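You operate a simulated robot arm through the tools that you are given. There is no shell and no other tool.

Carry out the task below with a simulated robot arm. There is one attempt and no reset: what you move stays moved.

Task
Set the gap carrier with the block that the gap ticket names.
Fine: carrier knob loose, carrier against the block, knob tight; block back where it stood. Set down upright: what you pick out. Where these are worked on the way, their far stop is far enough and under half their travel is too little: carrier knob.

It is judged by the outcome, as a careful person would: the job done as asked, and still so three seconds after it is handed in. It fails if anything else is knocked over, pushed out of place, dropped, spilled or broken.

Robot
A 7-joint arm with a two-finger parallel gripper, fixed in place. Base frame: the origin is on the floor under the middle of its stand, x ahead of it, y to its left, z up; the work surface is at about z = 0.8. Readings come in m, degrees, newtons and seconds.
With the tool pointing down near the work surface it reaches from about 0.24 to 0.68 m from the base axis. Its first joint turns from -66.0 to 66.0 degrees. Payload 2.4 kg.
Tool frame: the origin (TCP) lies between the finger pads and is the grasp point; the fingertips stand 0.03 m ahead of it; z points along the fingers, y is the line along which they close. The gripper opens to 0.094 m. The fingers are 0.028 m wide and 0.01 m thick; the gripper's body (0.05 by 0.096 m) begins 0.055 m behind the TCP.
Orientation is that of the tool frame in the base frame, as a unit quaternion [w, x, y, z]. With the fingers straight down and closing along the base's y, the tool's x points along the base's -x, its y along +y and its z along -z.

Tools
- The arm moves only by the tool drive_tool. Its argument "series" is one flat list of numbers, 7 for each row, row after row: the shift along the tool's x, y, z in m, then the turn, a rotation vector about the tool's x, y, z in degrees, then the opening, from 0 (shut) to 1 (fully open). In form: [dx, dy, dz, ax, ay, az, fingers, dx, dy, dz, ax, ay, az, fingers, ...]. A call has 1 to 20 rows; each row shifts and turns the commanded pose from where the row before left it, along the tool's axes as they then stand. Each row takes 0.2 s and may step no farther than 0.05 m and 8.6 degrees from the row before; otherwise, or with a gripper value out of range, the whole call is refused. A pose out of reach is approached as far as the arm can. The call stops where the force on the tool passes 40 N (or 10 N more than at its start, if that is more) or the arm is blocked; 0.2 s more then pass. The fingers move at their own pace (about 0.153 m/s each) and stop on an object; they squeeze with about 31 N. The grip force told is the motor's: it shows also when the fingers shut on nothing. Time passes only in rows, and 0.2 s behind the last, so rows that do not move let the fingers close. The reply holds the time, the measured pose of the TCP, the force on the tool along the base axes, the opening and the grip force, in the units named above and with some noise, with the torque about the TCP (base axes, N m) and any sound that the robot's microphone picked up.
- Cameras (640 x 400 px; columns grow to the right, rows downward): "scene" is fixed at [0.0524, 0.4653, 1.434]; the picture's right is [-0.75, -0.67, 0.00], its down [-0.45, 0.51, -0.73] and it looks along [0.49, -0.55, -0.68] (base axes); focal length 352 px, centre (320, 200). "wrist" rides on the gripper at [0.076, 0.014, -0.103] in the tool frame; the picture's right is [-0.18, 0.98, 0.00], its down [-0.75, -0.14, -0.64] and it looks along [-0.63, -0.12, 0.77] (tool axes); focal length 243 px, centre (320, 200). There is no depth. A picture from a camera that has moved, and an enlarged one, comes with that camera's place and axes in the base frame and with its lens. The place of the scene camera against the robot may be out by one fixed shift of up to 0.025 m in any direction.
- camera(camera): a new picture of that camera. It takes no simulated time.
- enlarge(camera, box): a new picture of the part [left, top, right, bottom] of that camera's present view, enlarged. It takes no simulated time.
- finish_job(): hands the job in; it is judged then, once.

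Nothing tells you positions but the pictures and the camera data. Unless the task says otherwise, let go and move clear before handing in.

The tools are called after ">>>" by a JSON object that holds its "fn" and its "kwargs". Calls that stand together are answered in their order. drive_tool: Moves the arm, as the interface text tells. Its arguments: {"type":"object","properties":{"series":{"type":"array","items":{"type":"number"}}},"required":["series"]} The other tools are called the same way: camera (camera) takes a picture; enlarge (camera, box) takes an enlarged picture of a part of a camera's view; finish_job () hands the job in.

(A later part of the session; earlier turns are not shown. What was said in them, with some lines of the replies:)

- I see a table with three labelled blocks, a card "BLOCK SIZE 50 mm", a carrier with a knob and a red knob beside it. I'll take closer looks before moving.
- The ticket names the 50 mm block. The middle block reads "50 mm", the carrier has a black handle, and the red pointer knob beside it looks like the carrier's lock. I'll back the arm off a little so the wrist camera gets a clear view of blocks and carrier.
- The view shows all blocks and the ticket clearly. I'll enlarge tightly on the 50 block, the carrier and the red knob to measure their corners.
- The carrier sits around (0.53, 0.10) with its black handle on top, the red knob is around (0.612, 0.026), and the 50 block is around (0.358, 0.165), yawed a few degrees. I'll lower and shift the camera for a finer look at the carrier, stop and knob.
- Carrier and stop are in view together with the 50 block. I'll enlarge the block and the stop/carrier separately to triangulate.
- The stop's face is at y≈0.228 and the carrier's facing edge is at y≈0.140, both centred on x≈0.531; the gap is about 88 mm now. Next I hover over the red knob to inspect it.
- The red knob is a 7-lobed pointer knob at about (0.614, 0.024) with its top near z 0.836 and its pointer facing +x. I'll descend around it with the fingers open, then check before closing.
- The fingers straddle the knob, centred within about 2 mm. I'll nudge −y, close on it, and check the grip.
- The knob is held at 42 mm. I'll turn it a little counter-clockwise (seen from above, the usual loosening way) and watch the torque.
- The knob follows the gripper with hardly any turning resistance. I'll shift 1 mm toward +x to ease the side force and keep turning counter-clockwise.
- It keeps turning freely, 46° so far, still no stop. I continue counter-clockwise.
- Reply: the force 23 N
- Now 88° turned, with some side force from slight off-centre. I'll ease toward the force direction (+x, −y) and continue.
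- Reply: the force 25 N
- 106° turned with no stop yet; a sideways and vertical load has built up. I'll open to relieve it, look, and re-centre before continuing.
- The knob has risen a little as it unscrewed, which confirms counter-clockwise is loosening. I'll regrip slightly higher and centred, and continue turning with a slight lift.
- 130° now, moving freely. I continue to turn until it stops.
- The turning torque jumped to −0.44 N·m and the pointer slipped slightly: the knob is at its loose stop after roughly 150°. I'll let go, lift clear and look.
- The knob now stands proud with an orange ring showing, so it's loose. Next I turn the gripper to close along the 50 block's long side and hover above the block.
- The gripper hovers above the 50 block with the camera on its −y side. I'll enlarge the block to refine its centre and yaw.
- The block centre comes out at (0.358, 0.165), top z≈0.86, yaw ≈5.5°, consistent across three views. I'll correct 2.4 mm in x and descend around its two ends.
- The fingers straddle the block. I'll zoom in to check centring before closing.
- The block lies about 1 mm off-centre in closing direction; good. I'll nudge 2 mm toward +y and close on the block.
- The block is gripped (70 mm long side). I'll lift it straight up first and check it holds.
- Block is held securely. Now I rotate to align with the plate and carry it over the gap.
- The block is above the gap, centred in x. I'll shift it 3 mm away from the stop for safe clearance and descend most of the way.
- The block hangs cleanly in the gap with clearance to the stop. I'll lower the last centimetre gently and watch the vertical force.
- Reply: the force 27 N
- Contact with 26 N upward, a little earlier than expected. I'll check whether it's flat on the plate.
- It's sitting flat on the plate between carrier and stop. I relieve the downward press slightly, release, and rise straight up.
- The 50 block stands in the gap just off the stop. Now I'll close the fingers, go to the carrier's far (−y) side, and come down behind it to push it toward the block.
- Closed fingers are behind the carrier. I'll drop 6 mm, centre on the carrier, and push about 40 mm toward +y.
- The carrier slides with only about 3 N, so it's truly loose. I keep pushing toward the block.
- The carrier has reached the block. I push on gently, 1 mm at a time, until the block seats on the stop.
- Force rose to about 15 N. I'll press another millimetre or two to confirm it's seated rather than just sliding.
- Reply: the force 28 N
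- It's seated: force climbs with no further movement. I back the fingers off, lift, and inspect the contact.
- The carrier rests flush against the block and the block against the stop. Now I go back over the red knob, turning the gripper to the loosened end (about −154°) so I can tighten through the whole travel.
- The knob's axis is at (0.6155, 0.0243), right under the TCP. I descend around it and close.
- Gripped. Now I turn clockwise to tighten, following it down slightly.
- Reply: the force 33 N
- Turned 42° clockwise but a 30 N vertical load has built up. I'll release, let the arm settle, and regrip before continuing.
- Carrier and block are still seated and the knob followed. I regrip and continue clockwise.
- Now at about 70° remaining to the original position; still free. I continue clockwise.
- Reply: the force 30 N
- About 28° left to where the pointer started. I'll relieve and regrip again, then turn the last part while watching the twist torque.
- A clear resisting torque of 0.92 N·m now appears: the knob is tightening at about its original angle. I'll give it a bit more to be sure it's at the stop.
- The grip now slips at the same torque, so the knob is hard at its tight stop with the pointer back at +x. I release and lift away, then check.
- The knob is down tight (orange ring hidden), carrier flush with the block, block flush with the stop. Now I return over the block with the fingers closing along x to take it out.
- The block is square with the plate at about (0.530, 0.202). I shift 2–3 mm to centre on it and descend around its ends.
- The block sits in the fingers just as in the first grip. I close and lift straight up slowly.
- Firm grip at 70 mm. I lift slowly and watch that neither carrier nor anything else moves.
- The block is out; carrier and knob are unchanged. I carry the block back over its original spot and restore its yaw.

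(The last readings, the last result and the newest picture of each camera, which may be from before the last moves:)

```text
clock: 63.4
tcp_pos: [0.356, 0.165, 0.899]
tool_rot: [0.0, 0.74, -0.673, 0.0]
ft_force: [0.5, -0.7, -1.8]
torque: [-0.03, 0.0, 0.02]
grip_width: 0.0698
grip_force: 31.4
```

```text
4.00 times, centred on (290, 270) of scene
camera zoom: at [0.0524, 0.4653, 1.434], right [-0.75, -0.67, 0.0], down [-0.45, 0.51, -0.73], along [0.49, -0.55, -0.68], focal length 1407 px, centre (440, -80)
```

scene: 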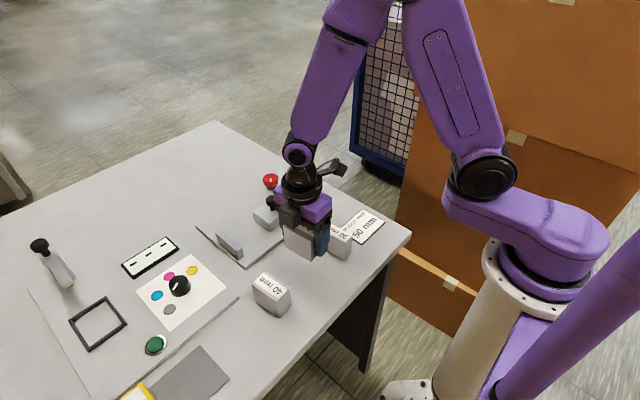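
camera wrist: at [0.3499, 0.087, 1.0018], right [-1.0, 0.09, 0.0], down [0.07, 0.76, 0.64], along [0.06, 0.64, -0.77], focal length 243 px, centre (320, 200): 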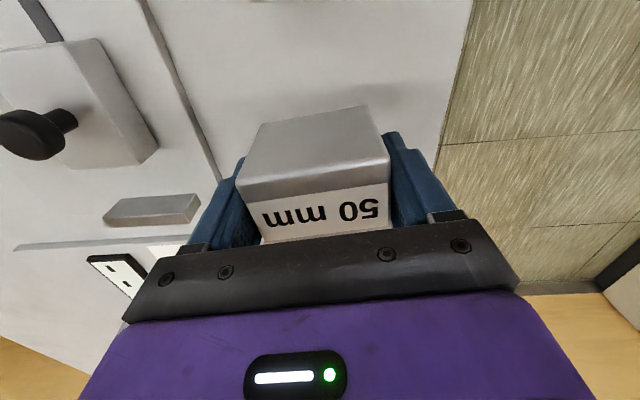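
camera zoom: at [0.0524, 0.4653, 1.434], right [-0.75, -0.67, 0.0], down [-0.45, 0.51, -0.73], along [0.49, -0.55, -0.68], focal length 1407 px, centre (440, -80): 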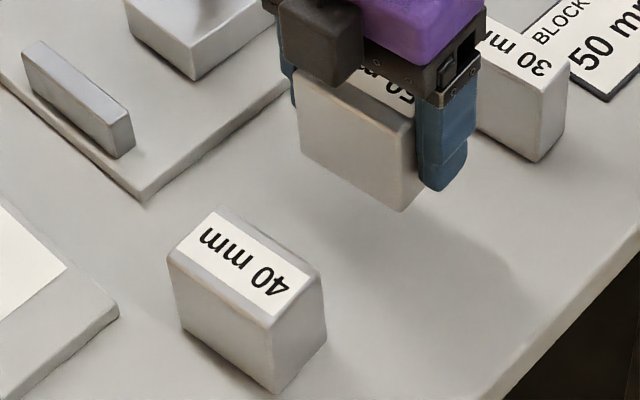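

Nearly aligned. I correct 1.5 mm in x and lower to a few millimetres above the table, then compare to the original picture.

>>> {"fn": "drive_tool", "kwargs": {"series": [0, -0.0015, 0, 0, 0, 0, 0.6, 0, 0, 0.02, 0, 0, 0, 0.6, 0, 0, 0.02, 0, 0, 0, 0.6, 0, 0, 0.008, 0, 0, 0, 0.6, 0, 0, 0, 0, 0, 0, 0.6, 0, 0, 0, 0, 0, 0, 0.6]}}

>>> {"fn": "enlarge", "kwargs": {"camera": "scene", "box": [240, 220, 340, 320]}}

>>> {"fn": "camera", "kwargs": {"camera": "wrist"}}

```text
clock: 64.8
tcp_pos: [0.3577, 0.1644, 0.8505]
tool_rot: [0.0, 0.741, -0.672, 0.0]
ft_force: [0.4, 0.2, -0.6]
torque: [-0.01, -0.03, -0.01]
grip_width: 0.0699
grip_force: 31.2
```

```text
4.00 times, centred on (290, 270) of scene
camera zoom: at [0.0524, 0.4653, 1.434], right [-0.75, -0.67, 0.0], down [-0.45, 0.51, -0.73], along [0.49, -0.55, -0.68], focal length 1407 px, centre (440, -80)
```

zoom: 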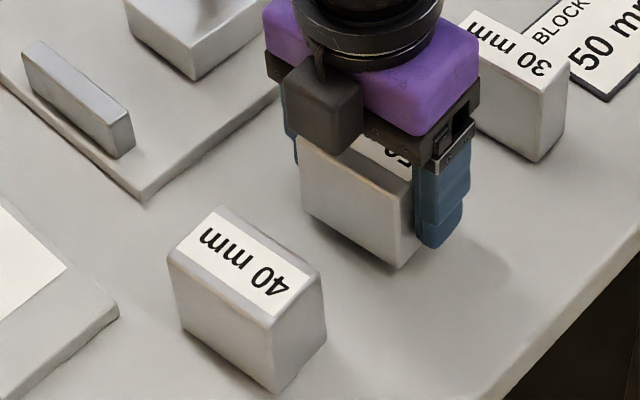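

```text
taken
camera wrist: at [0.3517, 0.0879, 0.9527], right [-1.0, 0.09, 0.0], down [0.07, 0.76, 0.64], along [0.06, 0.64, -0.77], focal length 243 px, centre (320, 200)
```

wrist: 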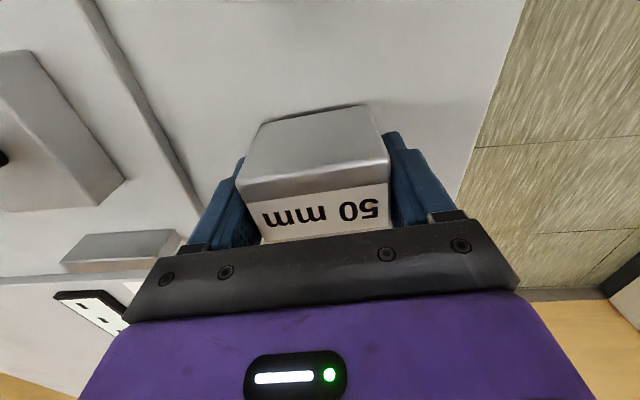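

The block lines up well with the original picture (front bottom corner at column 400, rows differing only by the remaining height). I lower the last millimetres gently.

>>> {"fn": "drive_tool", "kwargs": {"series": [0, 0, 0.003, 0, 0, 0, 0.6, 0, 0, 0.002, 0, 0, 0, 0.6, 0, 0, 0.001, 0, 0, 0, 0.6, 0, 0, 0, 0, 0, 0, 0.6]}}

>>> {"fn": "enlarge", "kwargs": {"camera": "scene", "box": [240, 220, 340, 320]}}

```text
clock: 65.8
tcp_pos: [0.3561, 0.1633, 0.8437]
tool_rot: [-0.001, 0.74, -0.672, 0.0]
ft_force: [0.0, -1.0, -1.1]
torque: [0.01, -0.01, -0.02]
grip_width: 0.07
grip_force: 30.8
```

```text
4.00 times, centred on (290, 270) of scene
camera zoom: at [0.0524, 0.4653, 1.434], right [-0.75, -0.67, 0.0], down [-0.45, 0.51, -0.73], along [0.49, -0.55, -0.68], focal length 1407 px, centre (440, -80)
```

zoom: 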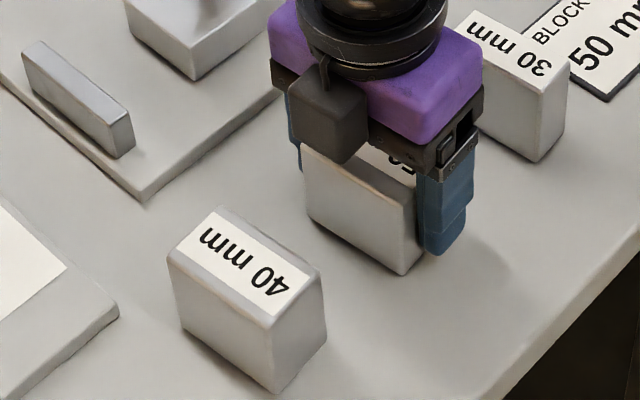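

Within about 2 mm of the original. I add a tiny correction and lower until it touches the table.

>>> {"fn": "drive_tool", "kwargs": {"series": [-0.0009, -0.0014, 0, 0, 0, 0, 0.6, 0, 0, 0.001, 0, 0, 0, 0.6, 0, 0, 0.001, 0, 0, 0, 0.6, 0, 0, 0, 0, 0, 0, 0.6]}}

>>> {"fn": "enlarge", "kwargs": {"camera": "scene", "box": [240, 220, 340, 320]}}

```text
clock: 66.8
tcp_pos: [0.3598, 0.1657, 0.8423]
tool_rot: [-0.001, 0.74, -0.672, 0.0]
ft_force: [1.2, -0.1, -1.7]
torque: [-0.01, -0.01, -0.03]
grip_width: 0.0699
grip_force: 31.4
```

```text
4.00 times, centred on (290, 270) of scene
camera zoom: at [0.0524, 0.4653, 1.434], right [-0.75, -0.67, 0.0], down [-0.45, 0.51, -0.73], along [0.49, -0.55, -0.68], focal length 1407 px, centre (440, -80)
```

zoom: 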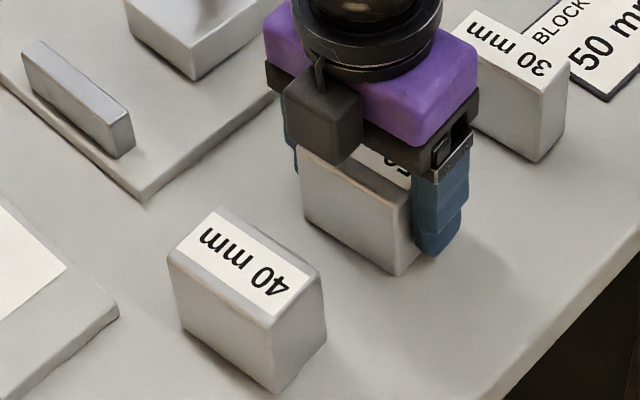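

Now matches the original corner within a pixel. Still hanging (weight on the sensor), so I lower a touch more.

>>> {"fn": "drive_tool", "kwargs": {"series": [0, 0, 0.001, 0, 0, 0, 0.6, 0, 0, 0.001, 0, 0, 0, 0.6, 0, 0, 0, 0, 0, 0, 0.6]}}

>>> {"fn": "enlarge", "kwargs": {"camera": "scene", "box": [240, 220, 340, 320]}}

```text
clock: 67.6
tcp_pos: [0.3593, 0.1655, 0.8411]
tool_rot: [-0.001, 0.74, -0.672, 0.001]
ft_force: [-5.9, 0.2, 31.4]
torque: [0.0, 0.09, -0.02]
grip_width: 0.0699
grip_force: 31.0
```

```text
4.00 times, centred on (290, 270) of scene
camera zoom: at [0.0519, 0.4651, 1.4341], right [-0.75, -0.67, 0.0], down [-0.45, 0.51, -0.73], along [0.49, -0.55, -0.68], focal length 1407 px, centre (440, -80)
```

zoom: 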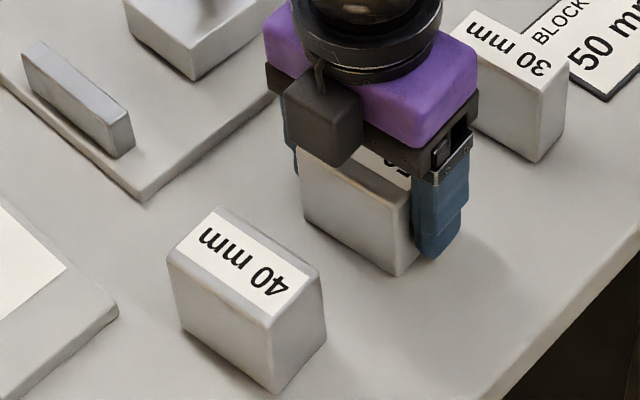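

It's standing on the table at the original spot. I relieve the press, open, and rise straight up.

>>> {"fn": "drive_tool", "kwargs": {"series": [0, 0, -0.0018, 0, 0, 0, 0.6, 0, 0, 0, 0, 0, 0, 1, 0, 0, 0, 0, 0, 0, 1, 0, 0, 0, 0, 0, 0, 1, 0, 0, -0.01, 0, 0, 0, 1, 0, 0, -0.03, 0, 0, 0, 1, 0, 0, -0.04, 0, 0, 0, 1, 0, 0, -0.04, 0, 0, 0, 1, 0, 0, -0.03, 0, 0, 0, 1, 0, 0, 0, 0, 0, 0, 1]}}

>>> {"fn": "enlarge", "kwargs": {"camera": "scene", "box": [240, 220, 340, 320]}}

>>> {"fn": "camera", "kwargs": {"camera": "scene"}}

>>> {"fn": "camera", "kwargs": {"camera": "wrist"}}

```text
clock: 69.8
tcp_pos: [0.3584, 0.1683, 0.9951]
tool_rot: [0.0, 0.74, -0.673, -0.001]
ft_force: [-0.2, 0.1, -0.2]
torque: [0.03, 0.01, -0.02]
grip_width: 0.0939
grip_force: 0.0
```

```text
4.00 times, centred on (290, 270) of scene
camera zoom: at [0.0524, 0.4653, 1.434], right [-0.75, -0.67, 0.0], down [-0.45, 0.51, -0.73], along [0.49, -0.55, -0.68], focal length 1407 px, centre (440, -80)
```

zoom: 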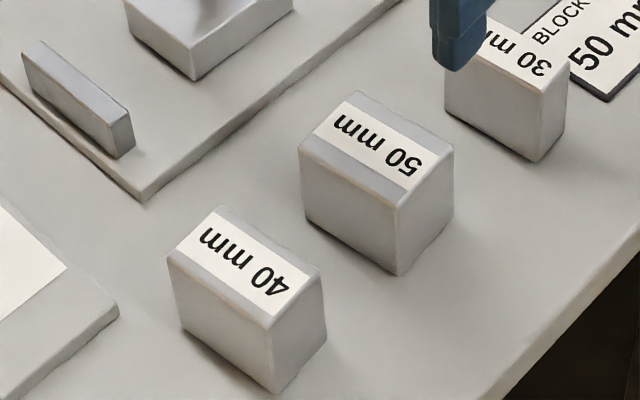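

```text
taken
```

scene: 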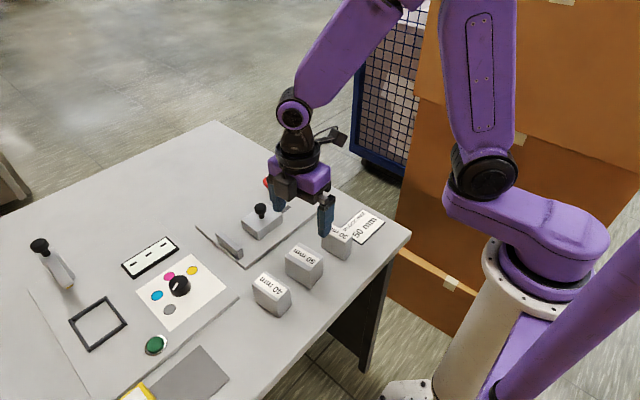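

```text
taken
camera wrist: at [0.352, 0.0887, 1.0977], right [-1.0, 0.09, 0.0], down [0.07, 0.76, 0.64], along [0.06, 0.64, -0.77], focal length 243 px, centre (320, 200)
```

wrist: 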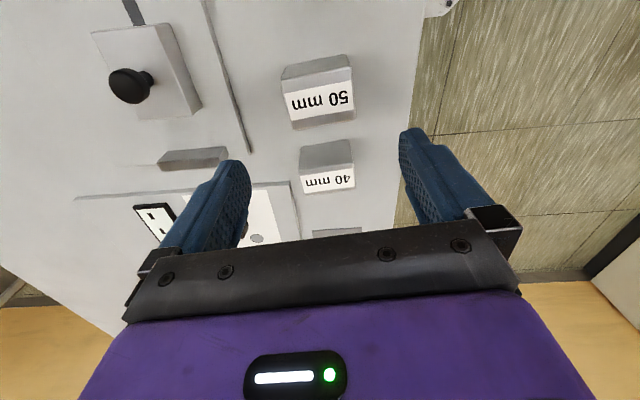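

The 50 block is upright and matches the original picture to within a pixel. I'll raise the arm clear and do a last check of carrier, gap and knob.

>>> {"fn": "drive_tool", "kwargs": {"series": [0, 0, -0.04, 0, 0, 0, 1, 0, 0, -0.04, 0, 0, 0, 1, 0, 0.0, -0.04, 0, 0, 0, 1, 0.03, 0, 0, 0, 0, 0, 1, 0.04, 0, 0, 0, 0, 0, 1, 0.04, 0, 0, 0, 0, 0, 1, 0, 0, 0, 0, 0, 0, 1]}}

>>> {"fn": "enlarge", "kwargs": {"camera": "scene", "box": [200, 160, 360, 280]}}

>>> {"fn": "camera", "kwargs": {"camera": "scene"}}

>>> {"fn": "camera", "kwargs": {"camera": "wrist"}}

```text
clock: 71.4
tcp_pos: [0.3705, 0.0561, 1.1131]
tool_rot: [0.0, 0.74, -0.673, 0.001]
ft_force: [-0.2, -0.4, 0.9]
torque: [-0.01, 0.0, 0.0]
grip_width: 0.0938
grip_force: 0.1
```

```text
3.33 times, centred on (280, 220) of scene
camera zoom: at [0.0524, 0.4653, 1.434], right [-0.75, -0.67, 0.0], down [-0.45, 0.51, -0.73], along [0.49, -0.55, -0.68], focal length 1172 px, centre (453, 133)
```

zoom: 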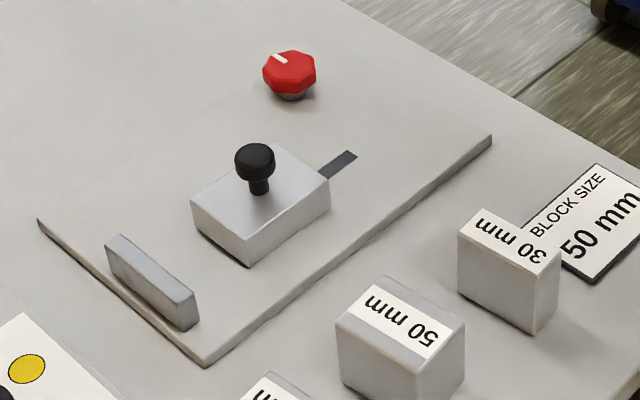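

```text
taken
```

scene: 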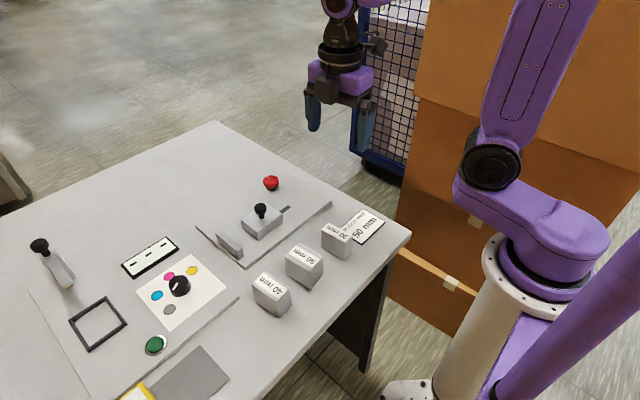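

```text
taken
camera wrist: at [0.3638, -0.0225, 1.2154], right [-1.0, 0.09, 0.0], down [0.07, 0.76, 0.64], along [0.06, 0.64, -0.77], focal length 243 px, centre (320, 200)
```

wrist: 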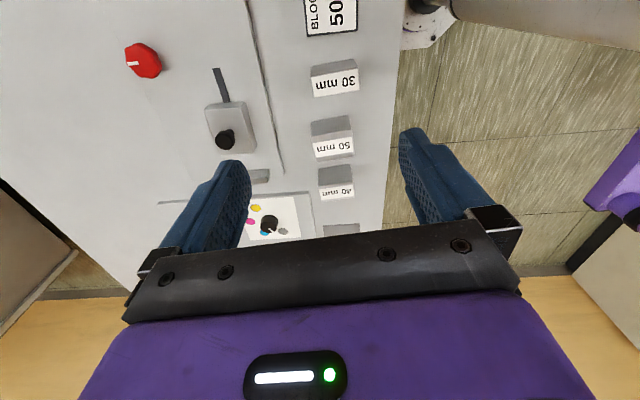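

The 50 block stands upright on its original spot. The carrier is set at the 50 mm gap, the red knob is at its tight stop, and nothing else has moved. The arm is clear, so I hand the job in.

>>> {"fn": "finish_job", "kwargs": {}}

```text
The job is handed in.
```

The gap carrier is set with the 50 mm block, the one the ticket names, and the job is handed in; I don't have the verdict.

- **Carrier knob:** I turned the red knob counter-clockwise about 150° to its loose stop. After setting the carrier I turned it back to its tight stop. There the grip began to slip at about 0.95 N·m, and the pointer was back where it started.
- **Carrier:** I stood the block in the gap and pushed the carrier until the block was tight against the fixed stop. It looked flush with the block before and after I tightened the knob. In the pictures it had not moved once the block was lifted out. I did not push on the carrier afterwards to test the lock.
- **Block:** The 50 mm block is back upright on its original spot, within about a pixel of the first picture, roughly 1 mm.
- **Everything else:** The other two blocks, the ticket and the rest of the bench look the same as in the first pictures. The gripper is open and well clear of the table.
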